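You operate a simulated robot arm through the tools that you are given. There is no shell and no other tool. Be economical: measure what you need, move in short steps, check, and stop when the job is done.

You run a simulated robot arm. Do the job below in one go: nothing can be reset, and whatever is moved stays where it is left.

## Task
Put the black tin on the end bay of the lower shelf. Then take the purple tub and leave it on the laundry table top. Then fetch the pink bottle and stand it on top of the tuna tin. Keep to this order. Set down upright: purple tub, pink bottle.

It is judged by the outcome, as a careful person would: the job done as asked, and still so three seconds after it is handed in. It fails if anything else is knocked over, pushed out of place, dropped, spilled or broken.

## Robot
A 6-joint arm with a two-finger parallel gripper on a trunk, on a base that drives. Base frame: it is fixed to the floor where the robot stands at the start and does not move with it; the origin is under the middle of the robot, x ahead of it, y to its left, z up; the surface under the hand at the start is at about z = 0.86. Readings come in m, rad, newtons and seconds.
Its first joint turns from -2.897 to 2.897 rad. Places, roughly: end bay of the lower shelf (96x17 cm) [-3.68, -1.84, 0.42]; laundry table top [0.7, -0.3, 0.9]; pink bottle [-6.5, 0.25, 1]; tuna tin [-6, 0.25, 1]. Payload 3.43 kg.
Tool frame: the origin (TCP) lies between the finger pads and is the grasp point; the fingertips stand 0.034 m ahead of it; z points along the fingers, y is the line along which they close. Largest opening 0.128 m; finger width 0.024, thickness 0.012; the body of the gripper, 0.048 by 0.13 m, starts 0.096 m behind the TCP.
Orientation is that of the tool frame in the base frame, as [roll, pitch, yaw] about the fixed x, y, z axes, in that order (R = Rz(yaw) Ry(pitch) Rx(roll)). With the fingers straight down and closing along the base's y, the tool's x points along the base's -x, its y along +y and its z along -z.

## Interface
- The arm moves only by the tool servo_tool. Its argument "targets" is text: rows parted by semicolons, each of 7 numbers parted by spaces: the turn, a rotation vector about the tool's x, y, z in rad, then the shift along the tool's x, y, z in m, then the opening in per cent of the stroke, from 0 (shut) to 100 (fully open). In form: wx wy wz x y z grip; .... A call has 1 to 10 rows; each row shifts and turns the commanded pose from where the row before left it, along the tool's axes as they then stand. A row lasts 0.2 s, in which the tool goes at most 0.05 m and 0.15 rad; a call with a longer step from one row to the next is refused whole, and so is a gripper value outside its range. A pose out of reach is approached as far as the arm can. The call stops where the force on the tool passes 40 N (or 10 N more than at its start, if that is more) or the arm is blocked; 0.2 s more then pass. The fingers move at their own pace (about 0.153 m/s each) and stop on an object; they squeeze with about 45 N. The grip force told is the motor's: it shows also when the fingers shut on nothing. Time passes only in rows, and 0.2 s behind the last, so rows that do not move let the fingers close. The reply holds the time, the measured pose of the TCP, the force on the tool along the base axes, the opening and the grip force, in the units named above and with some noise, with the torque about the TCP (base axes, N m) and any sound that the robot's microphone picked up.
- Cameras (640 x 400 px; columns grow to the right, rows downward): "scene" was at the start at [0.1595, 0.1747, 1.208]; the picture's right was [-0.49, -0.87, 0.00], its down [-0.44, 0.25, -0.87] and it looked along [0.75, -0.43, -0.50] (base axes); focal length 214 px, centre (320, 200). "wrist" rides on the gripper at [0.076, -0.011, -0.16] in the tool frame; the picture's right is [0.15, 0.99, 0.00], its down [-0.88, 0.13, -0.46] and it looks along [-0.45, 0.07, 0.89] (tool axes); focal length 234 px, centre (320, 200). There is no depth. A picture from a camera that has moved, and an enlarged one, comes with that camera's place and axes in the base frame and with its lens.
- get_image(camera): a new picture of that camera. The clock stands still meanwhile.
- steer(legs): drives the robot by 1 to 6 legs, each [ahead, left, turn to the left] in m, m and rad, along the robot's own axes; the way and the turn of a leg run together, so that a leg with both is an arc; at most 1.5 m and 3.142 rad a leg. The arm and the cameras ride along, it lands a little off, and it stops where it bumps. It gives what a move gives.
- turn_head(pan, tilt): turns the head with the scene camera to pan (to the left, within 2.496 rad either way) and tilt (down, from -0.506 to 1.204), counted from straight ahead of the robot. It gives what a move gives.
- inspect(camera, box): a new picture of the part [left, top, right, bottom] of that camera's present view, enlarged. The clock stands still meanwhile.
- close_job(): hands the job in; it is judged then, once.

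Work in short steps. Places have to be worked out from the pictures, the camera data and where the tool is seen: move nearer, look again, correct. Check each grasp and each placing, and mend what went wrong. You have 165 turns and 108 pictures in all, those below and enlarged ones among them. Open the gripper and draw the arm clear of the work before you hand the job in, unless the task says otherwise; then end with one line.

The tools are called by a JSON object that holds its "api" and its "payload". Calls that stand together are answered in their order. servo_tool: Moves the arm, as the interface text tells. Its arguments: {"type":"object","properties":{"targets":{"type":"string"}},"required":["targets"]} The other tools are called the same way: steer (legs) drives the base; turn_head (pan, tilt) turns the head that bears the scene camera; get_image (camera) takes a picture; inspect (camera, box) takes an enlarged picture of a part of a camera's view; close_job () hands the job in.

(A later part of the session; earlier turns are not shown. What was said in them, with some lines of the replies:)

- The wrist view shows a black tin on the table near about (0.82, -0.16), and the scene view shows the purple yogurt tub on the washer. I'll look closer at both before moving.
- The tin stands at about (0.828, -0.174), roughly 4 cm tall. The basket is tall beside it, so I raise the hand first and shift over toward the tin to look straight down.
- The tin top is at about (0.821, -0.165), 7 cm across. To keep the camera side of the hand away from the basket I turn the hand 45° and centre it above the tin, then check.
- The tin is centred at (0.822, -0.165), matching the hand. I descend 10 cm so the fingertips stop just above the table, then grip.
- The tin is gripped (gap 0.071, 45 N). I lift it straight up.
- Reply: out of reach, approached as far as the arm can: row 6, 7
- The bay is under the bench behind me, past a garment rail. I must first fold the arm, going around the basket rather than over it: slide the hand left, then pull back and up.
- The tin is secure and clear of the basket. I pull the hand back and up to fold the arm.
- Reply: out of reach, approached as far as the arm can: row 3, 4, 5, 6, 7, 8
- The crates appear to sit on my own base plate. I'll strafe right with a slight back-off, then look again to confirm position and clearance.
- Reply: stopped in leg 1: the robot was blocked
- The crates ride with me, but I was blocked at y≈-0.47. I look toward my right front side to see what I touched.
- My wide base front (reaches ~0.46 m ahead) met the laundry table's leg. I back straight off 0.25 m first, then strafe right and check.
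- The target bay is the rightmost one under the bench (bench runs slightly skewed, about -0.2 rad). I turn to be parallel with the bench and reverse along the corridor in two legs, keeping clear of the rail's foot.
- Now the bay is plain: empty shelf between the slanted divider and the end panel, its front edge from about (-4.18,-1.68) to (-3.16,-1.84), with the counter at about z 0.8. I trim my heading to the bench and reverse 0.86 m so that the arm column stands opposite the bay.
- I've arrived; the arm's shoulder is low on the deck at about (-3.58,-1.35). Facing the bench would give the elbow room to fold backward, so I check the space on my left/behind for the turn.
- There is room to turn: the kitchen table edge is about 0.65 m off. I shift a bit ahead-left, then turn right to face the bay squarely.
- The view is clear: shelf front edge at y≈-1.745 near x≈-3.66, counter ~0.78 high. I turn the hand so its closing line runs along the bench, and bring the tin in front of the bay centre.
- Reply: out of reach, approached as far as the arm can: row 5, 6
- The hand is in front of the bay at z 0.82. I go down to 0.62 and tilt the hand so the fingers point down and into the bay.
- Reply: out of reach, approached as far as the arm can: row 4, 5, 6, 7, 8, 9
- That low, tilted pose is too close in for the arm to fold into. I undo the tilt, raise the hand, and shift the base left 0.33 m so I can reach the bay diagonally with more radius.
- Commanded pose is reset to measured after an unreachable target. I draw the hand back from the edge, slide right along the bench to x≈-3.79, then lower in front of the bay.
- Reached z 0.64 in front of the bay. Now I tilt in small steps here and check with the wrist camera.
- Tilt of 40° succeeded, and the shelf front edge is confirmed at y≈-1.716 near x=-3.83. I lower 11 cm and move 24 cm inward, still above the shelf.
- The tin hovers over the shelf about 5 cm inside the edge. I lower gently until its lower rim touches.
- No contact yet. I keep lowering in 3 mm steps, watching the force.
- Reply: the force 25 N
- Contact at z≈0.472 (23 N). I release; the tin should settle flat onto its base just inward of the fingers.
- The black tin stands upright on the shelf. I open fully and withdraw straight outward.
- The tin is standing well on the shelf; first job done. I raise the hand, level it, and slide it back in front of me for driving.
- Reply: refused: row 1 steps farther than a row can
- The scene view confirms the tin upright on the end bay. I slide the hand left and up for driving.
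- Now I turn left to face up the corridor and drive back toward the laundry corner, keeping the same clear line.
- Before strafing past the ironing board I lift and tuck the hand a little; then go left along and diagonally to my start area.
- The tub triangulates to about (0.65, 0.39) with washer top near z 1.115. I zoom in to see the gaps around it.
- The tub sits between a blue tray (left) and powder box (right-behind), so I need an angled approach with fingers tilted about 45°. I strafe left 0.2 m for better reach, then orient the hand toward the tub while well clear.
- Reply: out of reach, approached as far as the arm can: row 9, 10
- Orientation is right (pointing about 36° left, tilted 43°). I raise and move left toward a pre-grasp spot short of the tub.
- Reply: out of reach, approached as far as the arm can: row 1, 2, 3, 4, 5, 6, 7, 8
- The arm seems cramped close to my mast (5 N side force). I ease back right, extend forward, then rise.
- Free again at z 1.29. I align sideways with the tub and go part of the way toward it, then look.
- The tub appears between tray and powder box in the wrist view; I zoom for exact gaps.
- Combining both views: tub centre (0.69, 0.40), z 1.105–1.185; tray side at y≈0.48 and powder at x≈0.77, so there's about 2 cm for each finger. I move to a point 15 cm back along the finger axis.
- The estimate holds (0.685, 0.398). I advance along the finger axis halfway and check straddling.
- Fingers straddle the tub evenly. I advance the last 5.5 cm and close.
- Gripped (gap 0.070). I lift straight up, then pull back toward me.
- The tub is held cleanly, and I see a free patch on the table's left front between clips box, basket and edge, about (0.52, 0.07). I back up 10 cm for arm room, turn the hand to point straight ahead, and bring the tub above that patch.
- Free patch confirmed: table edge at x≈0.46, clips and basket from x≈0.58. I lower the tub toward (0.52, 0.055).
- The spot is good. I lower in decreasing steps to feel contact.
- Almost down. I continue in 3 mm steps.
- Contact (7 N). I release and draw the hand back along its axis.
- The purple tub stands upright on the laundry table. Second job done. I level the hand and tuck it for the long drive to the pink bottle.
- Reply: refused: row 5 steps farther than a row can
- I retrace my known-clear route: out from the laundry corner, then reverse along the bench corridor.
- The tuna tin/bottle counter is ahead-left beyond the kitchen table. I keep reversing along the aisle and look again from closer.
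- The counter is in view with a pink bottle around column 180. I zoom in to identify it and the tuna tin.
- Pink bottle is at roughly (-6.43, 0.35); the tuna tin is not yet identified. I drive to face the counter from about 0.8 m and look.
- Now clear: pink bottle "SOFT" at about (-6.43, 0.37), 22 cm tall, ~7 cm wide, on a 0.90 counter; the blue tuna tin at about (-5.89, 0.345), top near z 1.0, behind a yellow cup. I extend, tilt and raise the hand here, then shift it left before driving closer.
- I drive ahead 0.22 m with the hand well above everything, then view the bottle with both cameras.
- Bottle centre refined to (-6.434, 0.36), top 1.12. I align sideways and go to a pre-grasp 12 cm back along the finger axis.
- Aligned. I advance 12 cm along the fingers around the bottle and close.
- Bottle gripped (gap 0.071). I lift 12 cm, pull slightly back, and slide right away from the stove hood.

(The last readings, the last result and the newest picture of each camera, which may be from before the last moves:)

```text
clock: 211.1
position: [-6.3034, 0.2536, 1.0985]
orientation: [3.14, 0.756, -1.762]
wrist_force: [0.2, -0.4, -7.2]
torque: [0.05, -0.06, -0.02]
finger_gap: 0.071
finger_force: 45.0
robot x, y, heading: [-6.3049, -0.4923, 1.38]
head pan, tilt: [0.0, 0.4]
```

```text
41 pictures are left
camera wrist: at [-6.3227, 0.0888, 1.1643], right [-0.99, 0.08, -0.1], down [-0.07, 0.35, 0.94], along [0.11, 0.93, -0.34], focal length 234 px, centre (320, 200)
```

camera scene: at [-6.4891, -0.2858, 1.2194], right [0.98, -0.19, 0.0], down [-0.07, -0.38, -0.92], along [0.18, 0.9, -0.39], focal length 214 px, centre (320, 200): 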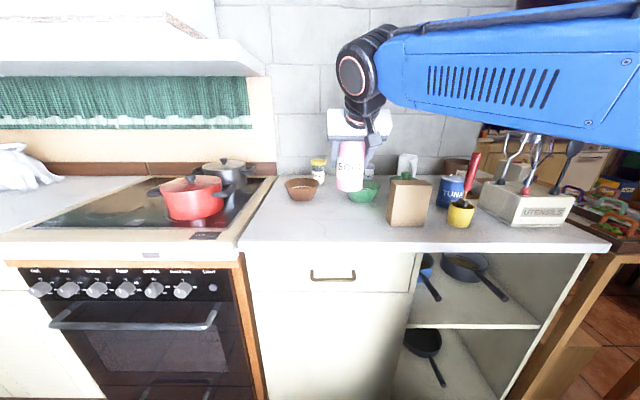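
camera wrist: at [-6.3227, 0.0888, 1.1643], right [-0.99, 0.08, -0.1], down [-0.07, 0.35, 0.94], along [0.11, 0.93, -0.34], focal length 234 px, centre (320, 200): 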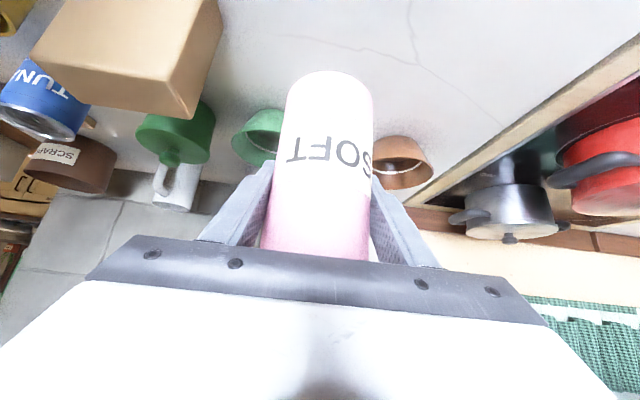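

Bottle held upright (about 0.7 kg), base 8 cm below the TCP. I zoom on the tuna tin for its exact place and height.

{"api": "inspect", "payload": {"camera": "scene", "box": [380, 130, 540, 240]}}

{"api": "inspect", "payload": {"camera": "wrist", "box": [0, 0, 240, 150]}}

```text
3.64 times, centred on (460, 185) of scene
camera zoom: at [-6.4891, -0.2858, 1.2194], right [0.98, -0.19, 0.0], down [-0.07, -0.38, -0.92], along [0.18, 0.9, -0.39], focal length 780 px, centre (-189, 254)
```

zoom: 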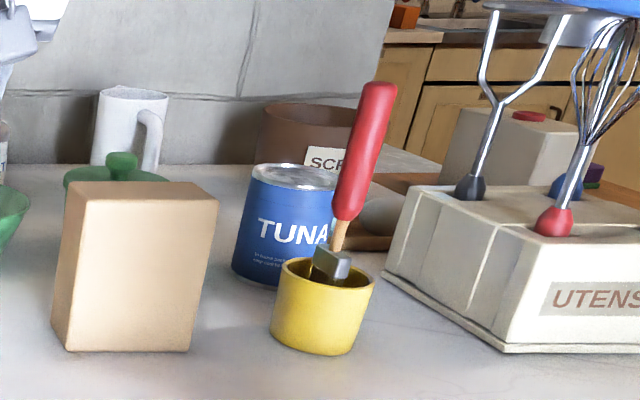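

```text
2.67 times, centred on (120, 75) of wrist
camera zoom: at [-6.3227, 0.0888, 1.1643], right [-0.99, 0.08, -0.1], down [-0.07, 0.35, 0.94], along [0.11, 0.93, -0.34], focal length 624 px, centre (853, 533)
```

zoom: 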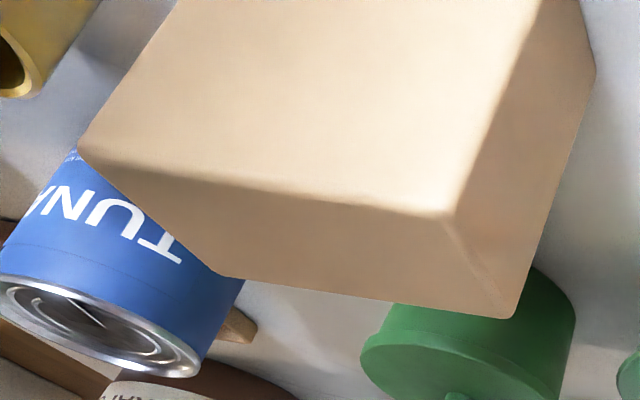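

Both views agree: tuna tin top centre (-5.914, 0.309), z 1.003; a red handle stands to z≈1.10 just in front of it, a masher to the right at x≥-5.81. I raise the bottle to pass over all, turn the hand slightly, and move most of the way.

{"api": "servo_tool", "payload": {"targets": "0 0 0 -0.0275 0 -0.029 45; 0 0 0 -0.0275 0 -0.029 45; 0 0 0 -0.0275 0 -0.029 45; 0.096 0 0.102 0 0 0 45; 0 0 0 -0.0162 -0.0437 0.0153 45; 0 0 0 -0.0162 -0.0437 0.0153 45; 0 0 0 -0.0162 -0.0437 0.0153 45; 0 0 0 -0.0162 -0.0437 0.0153 45; 0 0 0 -0.0162 -0.0437 0.0153 45; 0 0 0 0 0 0 45"}}

{"api": "get_image", "payload": {"camera": "wrist"}}

{"api": "get_image", "payload": {"camera": "scene"}}

```text
clock: 213.3
position: [-6.0578, 0.2883, 1.2185]
orientation: [3.14, 0.755, -1.902]
wrist_force: [0.5, -0.5, -6.6]
torque: [0.04, 0.01, 0.03]
finger_gap: 0.071
finger_force: 45.0
robot x, y, heading: [-6.3068, -0.499, 1.379]
head pan, tilt: [0.0, 0.4]
```

```text
38 pictures are left
camera wrist: at [-6.0987, 0.1282, 1.2835], right [-0.97, 0.22, -0.1], down [-0.02, 0.35, 0.94], along [0.24, 0.91, -0.34], focal length 234 px, centre (320, 200)
```

wrist: 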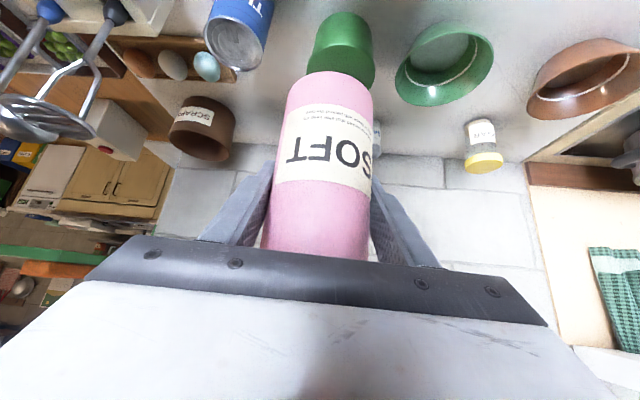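

```text
37 pictures are left
camera scene: at [-6.4889, -0.2858, 1.2195], right [0.98, -0.19, 0.0], down [-0.07, -0.38, -0.92], along [0.18, 0.9, -0.39], focal length 214 px, centre (320, 200)
```

scene: 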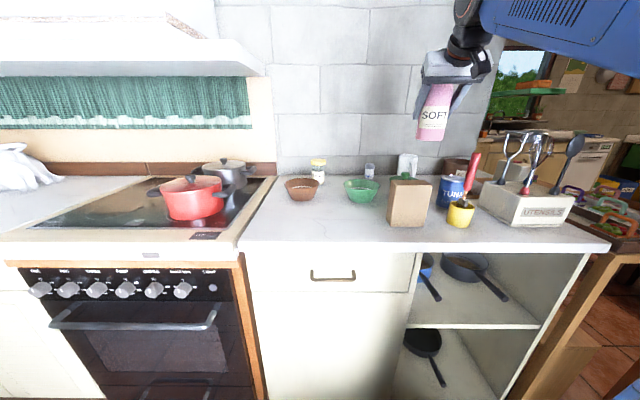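

Tin position reconfirmed (-5.917, 0.310). I turn the hand a bit more to keep clear of the masher, and move over the tin.

{"api": "servo_tool", "payload": {"targets": "0.0995 0 0.1055 0 0 0 45; 0 0 0 -0.0206 -0.039 0.0194 45; 0 0 0 -0.0206 -0.039 0.0194 45; 0 0 0 -0.0206 -0.039 0.0194 45; 0 0 0 0 0 0 45"}}

{"api": "inspect", "payload": {"camera": "scene", "box": [380, 60, 560, 240]}}

{"api": "get_image", "payload": {"camera": "wrist"}}

```text
clock: 214.5
position: [-5.9178, 0.3095, 1.2172]
orientation: [3.14, 0.754, -2.047]
wrist_force: [0.0, -1.0, -6.1]
torque: [0.02, -0.02, -0.02]
finger_gap: 0.0707
finger_force: 44.8
robot x, y, heading: [-6.3061, -0.4978, 1.385]
head pan, tilt: [0.0, 0.4]
```

```text
2.22 times, centred on (470, 150) of scene
camera zoom: at [-6.4889, -0.2858, 1.2195], right [0.98, -0.19, 0.0], down [-0.07, -0.38, -0.92], along [0.18, 0.9, -0.39], focal length 477 px, centre (-13, 311)
```

zoom: 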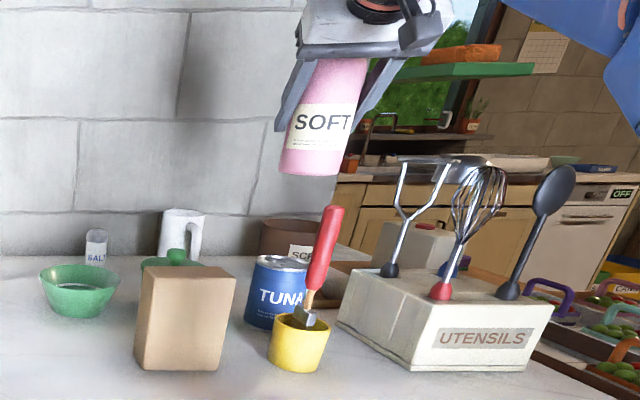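

```text
35 pictures are left
camera wrist: at [-5.9817, 0.1569, 1.2832], right [-0.93, 0.36, -0.1], down [0.03, 0.35, 0.94], along [0.37, 0.87, -0.34], focal length 234 px, centre (320, 200)
```

wrist: 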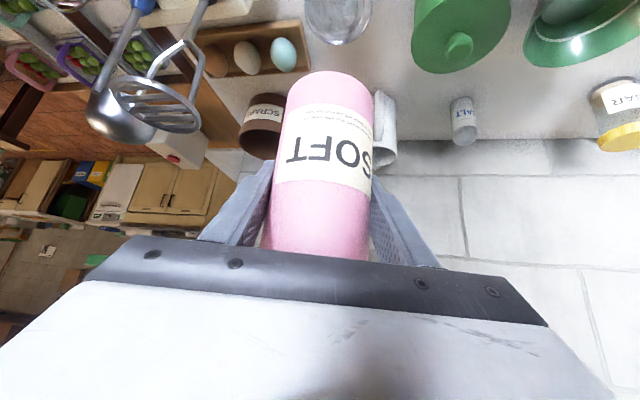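

Bottle centre computes to (-5.913, 0.309), right over the tin. I lower 11 cm, then check.

{"api": "servo_tool", "payload": {"targets": "0 0 0 0.0206 0 0.0218 45; 0 0 0 0.0206 0 0.0218 45; 0 0 0 0.0206 0 0.0218 45; 0 0 0 0.0138 0 0.0145 45; 0 0 0 0 0 0 45"}}

{"api": "inspect", "payload": {"camera": "scene", "box": [400, 100, 540, 230]}}

{"api": "get_image", "payload": {"camera": "wrist"}}

```text
clock: 215.7
position: [-5.9169, 0.3093, 1.1087]
orientation: [3.14, 0.756, -2.046]
wrist_force: [-0.4, -0.8, -7.0]
torque: [0.02, 0.0, 0.0]
finger_gap: 0.0709
finger_force: 44.8
robot x, y, heading: [-6.3055, -0.4941, 1.379]
head pan, tilt: [0.0, 0.4]
```

```text
3.08 times, centred on (470, 165) of scene
camera zoom: at [-6.4889, -0.2858, 1.2195], right [0.98, -0.19, 0.0], down [-0.07, -0.38, -0.92], along [0.18, 0.9, -0.39], focal length 660 px, centre (-142, 308)
```

zoom: 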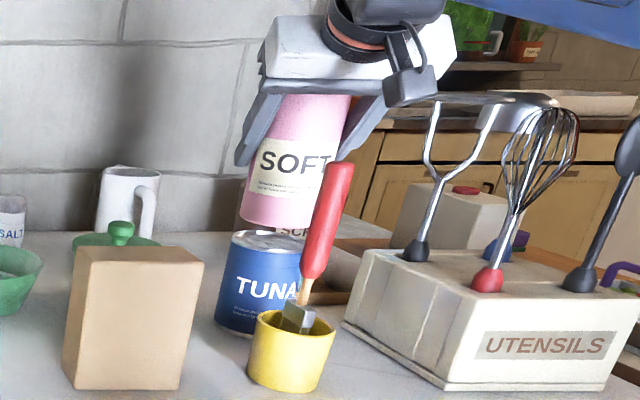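

```text
33 pictures are left
camera wrist: at [-5.9808, 0.1563, 1.1748], right [-0.93, 0.36, -0.1], down [0.03, 0.35, 0.94], along [0.37, 0.87, -0.34], focal length 234 px, centre (320, 200)
```

wrist: 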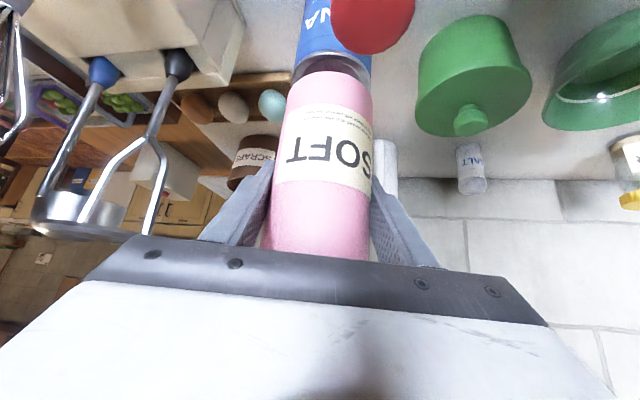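

Alignment looks right in both views. I lower the last 2.5 cm in small steps until contact.

{"api": "servo_tool", "payload": {"targets": "0 0 0 0.0055 0 0.0058 45; 0 0 0 0.0041 0 0.0044 45; 0 0 0 0.0021 0 0.0022 45; 0 0 0 0.0014 0 0.0015 45; 0 0 0 0.0014 0 0.0015 45; 0 0 0 0 0 0 45"}}

{"api": "inspect", "payload": {"camera": "scene", "box": [410, 110, 510, 230]}}

```text
clock: 217.1
position: [-5.9164, 0.3098, 1.089]
orientation: [3.139, 0.756, -2.047]
wrist_force: [0.1, -0.3, -7.5]
torque: [0.04, -0.04, -0.01]
finger_gap: 0.0709
finger_force: 45.1
robot x, y, heading: [-6.3048, -0.4994, 1.38]
head pan, tilt: [0.0, 0.4]
```

```text
3.33 times, centred on (460, 170) of scene
camera zoom: at [-6.4889, -0.2858, 1.2195], right [0.98, -0.19, 0.0], down [-0.07, -0.38, -0.92], along [0.18, 0.9, -0.39], focal length 715 px, centre (-147, 300)
```

zoom: 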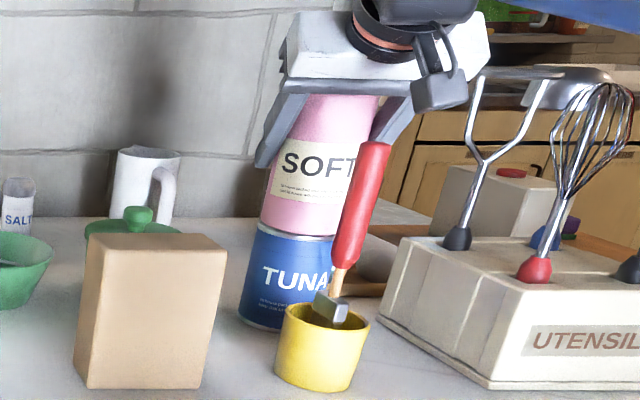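

Nearly touching and well aligned. A few more 2 mm steps.

{"api": "servo_tool", "payload": {"targets": "0 0 0 0.0014 0 0.0015 45; 0 0 0 0.0014 0 0.0015 45; 0 0 0 0 0 0 45"}}

```text
clock: 217.9
position: [-5.9174, 0.3096, 1.0871]
orientation: [3.141, 0.761, -2.046]
wrist_force: [1.1, 6.5, 19.7]
torque: [0.22, -0.19, 0.06]
finger_gap: 0.0707
finger_force: 45.0
robot x, y, heading: [-6.3033, -0.4956, 1.378]
head pan, tilt: [0.0, 0.4]
```

Contact (about 27 N downward press). I ease up 1.5 mm so it only rests lightly.

{"api": "servo_tool", "payload": {"targets": "0 0 0 -0.0009 0 -0.0009 45; 0 0 0 0 0 0 45"}}

{"api": "get_image", "payload": {"camera": "wrist"}}

```text
clock: 218.5
position: [-5.9181, 0.3092, 1.0866]
orientation: [3.14, 0.757, -2.046]
wrist_force: [1.1, 8.7, 22.2]
torque: [0.65, -0.22, 0.14]
finger_gap: 0.071
finger_force: 45.2
robot x, y, heading: [-6.3036, -0.4949, 1.377]
head pan, tilt: [0.0, 0.4]
```

```text
31 pictures are left
camera wrist: at [-5.9817, 0.1567, 1.1517], right [-0.93, 0.36, -0.1], down [0.03, 0.35, 0.94], along [0.37, 0.87, -0.34], focal length 234 px, centre (320, 200)
```

wrist: 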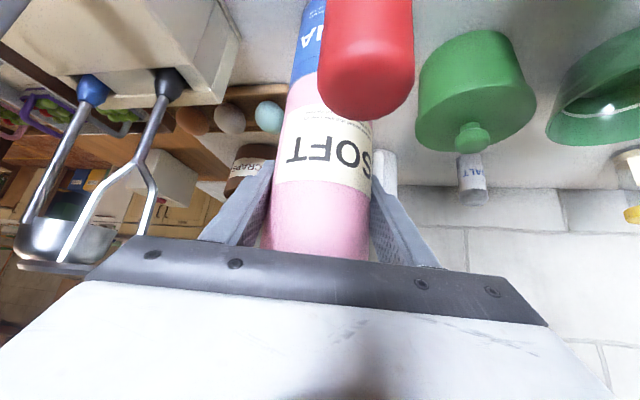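

Force hasn't dropped. I check in the scene view that nothing else (the red handle) touches, and ease up 2 mm more.

{"api": "servo_tool", "payload": {"targets": "0 0 0 -0.0014 0 -0.0015 45; 0 0 0 0 0 0 45; 0 0 0 0 0 0 45"}}

{"api": "inspect", "payload": {"camera": "scene", "box": [410, 110, 510, 230]}}

```text
clock: 219.3
position: [-5.9179, 0.3101, 1.0862]
orientation: [-3.141, 0.753, -2.045]
wrist_force: [-0.8, -1.9, -2.6]
torque: [-0.02, -0.1, -0.04]
finger_gap: 0.0707
finger_force: 45.2
robot x, y, heading: [-6.3068, -0.497, 1.378]
head pan, tilt: [0.0, 0.4]
```

```text
3.33 times, centred on (460, 170) of scene
camera zoom: at [-6.489, -0.2861, 1.2195], right [0.98, -0.19, 0.0], down [-0.07, -0.38, -0.92], along [0.18, 0.9, -0.39], focal length 715 px, centre (-147, 300)
```

zoom: 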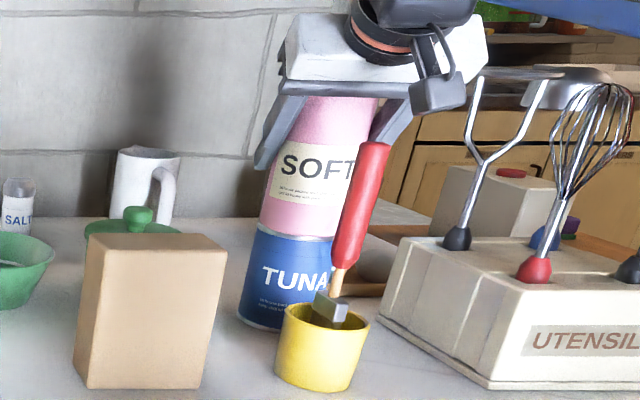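

Now it just rests on the tin (force near neutral), handle untouched. I open modestly and withdraw back-and-up along the finger axis.

{"api": "servo_tool", "payload": {"targets": "0 0 0 0 0 0 60; 0 0 0 0 0 0 66; 0 0 0 0 0 0 68; 0 0 0 0 0 0 68"}}

{"api": "inspect", "payload": {"camera": "scene", "box": [410, 90, 510, 210]}}

{"api": "get_image", "payload": {"camera": "wrist"}}

```text
clock: 220.3
position: [-5.9164, 0.3107, 1.0871]
orientation: [3.14, 0.755, -2.047]
wrist_force: [-0.2, 0.1, -0.5]
torque: [0.0, -0.02, -0.07]
finger_gap: 0.0868
finger_force: 0.1
robot x, y, heading: [-6.3063, -0.4959, 1.38]
head pan, tilt: [0.0, 0.4]
```

```text
3.33 times, centred on (460, 150) of scene
camera zoom: at [-6.489, -0.286, 1.2195], right [0.98, -0.19, 0.0], down [-0.07, -0.38, -0.92], along [0.18, 0.9, -0.39], focal length 715 px, centre (-147, 367)
```

zoom: 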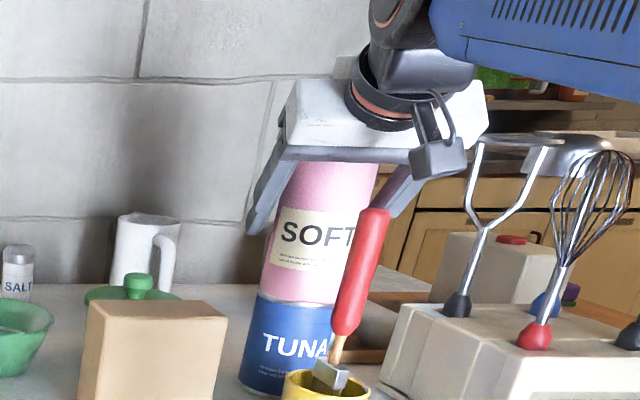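

```text
28 pictures are left
camera wrist: at [-5.9816, 0.1576, 1.1533], right [-0.93, 0.36, -0.1], down [0.03, 0.35, 0.94], along [0.37, 0.87, -0.34], focal length 234 px, centre (320, 200)
```

wrist: 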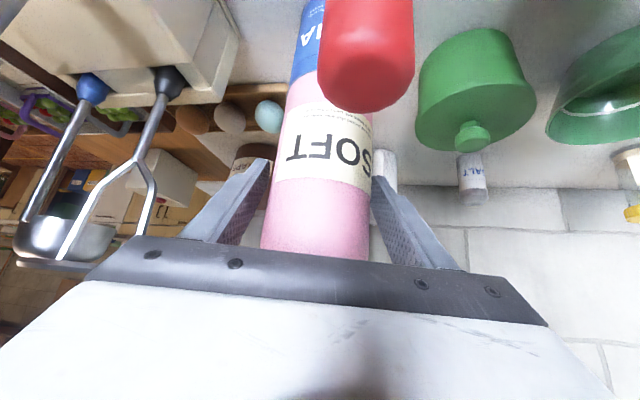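

The bottle stands on its own on the tin. I open slightly more and withdraw along the finger axis.

{"api": "servo_tool", "payload": {"targets": "0 0 0 0 0 0 74; 0 0 0 0 0 -0.015 74; 0 0 0 0 0 -0.03 74; 0 0 0 0 0 -0.04 74; 0 0 0 0 0 -0.045 74; 0 0 0 0 0 -0.045 74; 0 0 0 0 0 0 74"}}

{"api": "get_image", "payload": {"camera": "scene"}}

```text
clock: 221.9
position: [-5.9729, 0.2023, 1.2163]
orientation: [3.139, 0.755, -2.045]
wrist_force: [-0.4, -0.5, -0.8]
torque: [0.05, 0.0, 0.03]
finger_gap: 0.0947
finger_force: 0.1
robot x, y, heading: [-6.3079, -0.4969, 1.381]
head pan, tilt: [0.0, 0.4]
```

```text
27 pictures are left
camera scene: at [-6.489, -0.286, 1.2195], right [0.98, -0.19, 0.0], down [-0.07, -0.38, -0.92], along [0.18, 0.9, -0.39], focal length 214 px, centre (320, 200)
```

scene: 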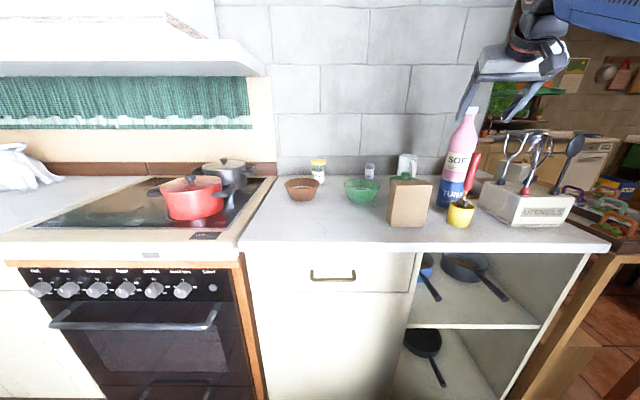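

The bottle stands straight on the tuna tin and all neighbours are in place. I draw the arm clear of the counter.

{"api": "servo_tool", "payload": {"targets": "0 0 0 -0.0137 0 -0.0145 74; 0 0 0 0.0327 0 -0.031 74; 0 0 0 0.0327 0 -0.031 74; 0 0 0 0.0327 0 -0.031 74; 0 0 0 0.0327 0 -0.031 74; 0 0 0 0 0 0 74"}}

{"api": "steer", "payload": {"legs": [[-0.25, 0, 0]]}}

{"api": "inspect", "payload": {"camera": "scene", "box": [340, 90, 540, 215]}}

```text
clock: 223.3
position: [-6.0563, 0.0424, 1.2357]
orientation: [3.139, 0.755, -2.047]
wrist_force: [-0.6, 0.1, -0.5]
torque: [0.01, -0.02, -0.03]
finger_gap: 0.0946
finger_force: 0.1
robot x, y, heading: [-6.3072, -0.4971, 1.378]
head pan, tilt: [0.0, 0.4]
```

```text
clock: 225.1
position: [-6.1032, -0.2037, 1.2375]
orientation: [3.141, 0.754, -2.046]
wrist_force: [-0.2, 0.0, -0.1]
torque: [0.02, -0.01, 0.05]
finger_gap: 0.0946
finger_force: 0.0
robot x, y, heading: [-6.3527, -0.7459, 1.376]
head pan, tilt: [0.0, 0.4]
```

```text
3.20 times, centred on (440, 152) of scene
camera zoom: at [-6.5368, -0.5325, 1.2195], right [0.98, -0.19, 0.0], down [-0.07, -0.38, -0.92], along [0.17, 0.9, -0.39], focal length 686 px, centre (-64, 352)
```

zoom: 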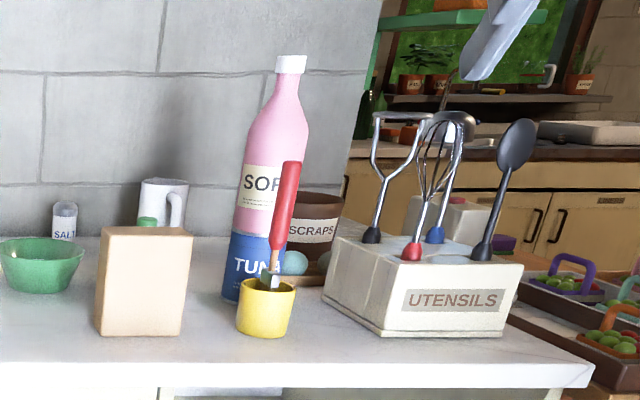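

All three items are in place, the gripper is open and the arm is clear. I hand the job in.

{"api": "close_job", "payload": {}}

```text
The job is handed in.
```

All three moves are done, in the order you asked: the black tin is on the end bay of the lower shelf, the purple tub stands upright on the laundry table top, and the pink bottle stands upright on top of the tuna tin. My base bumped a leg of the laundry table once while driving, and I saw nothing on the table shift.
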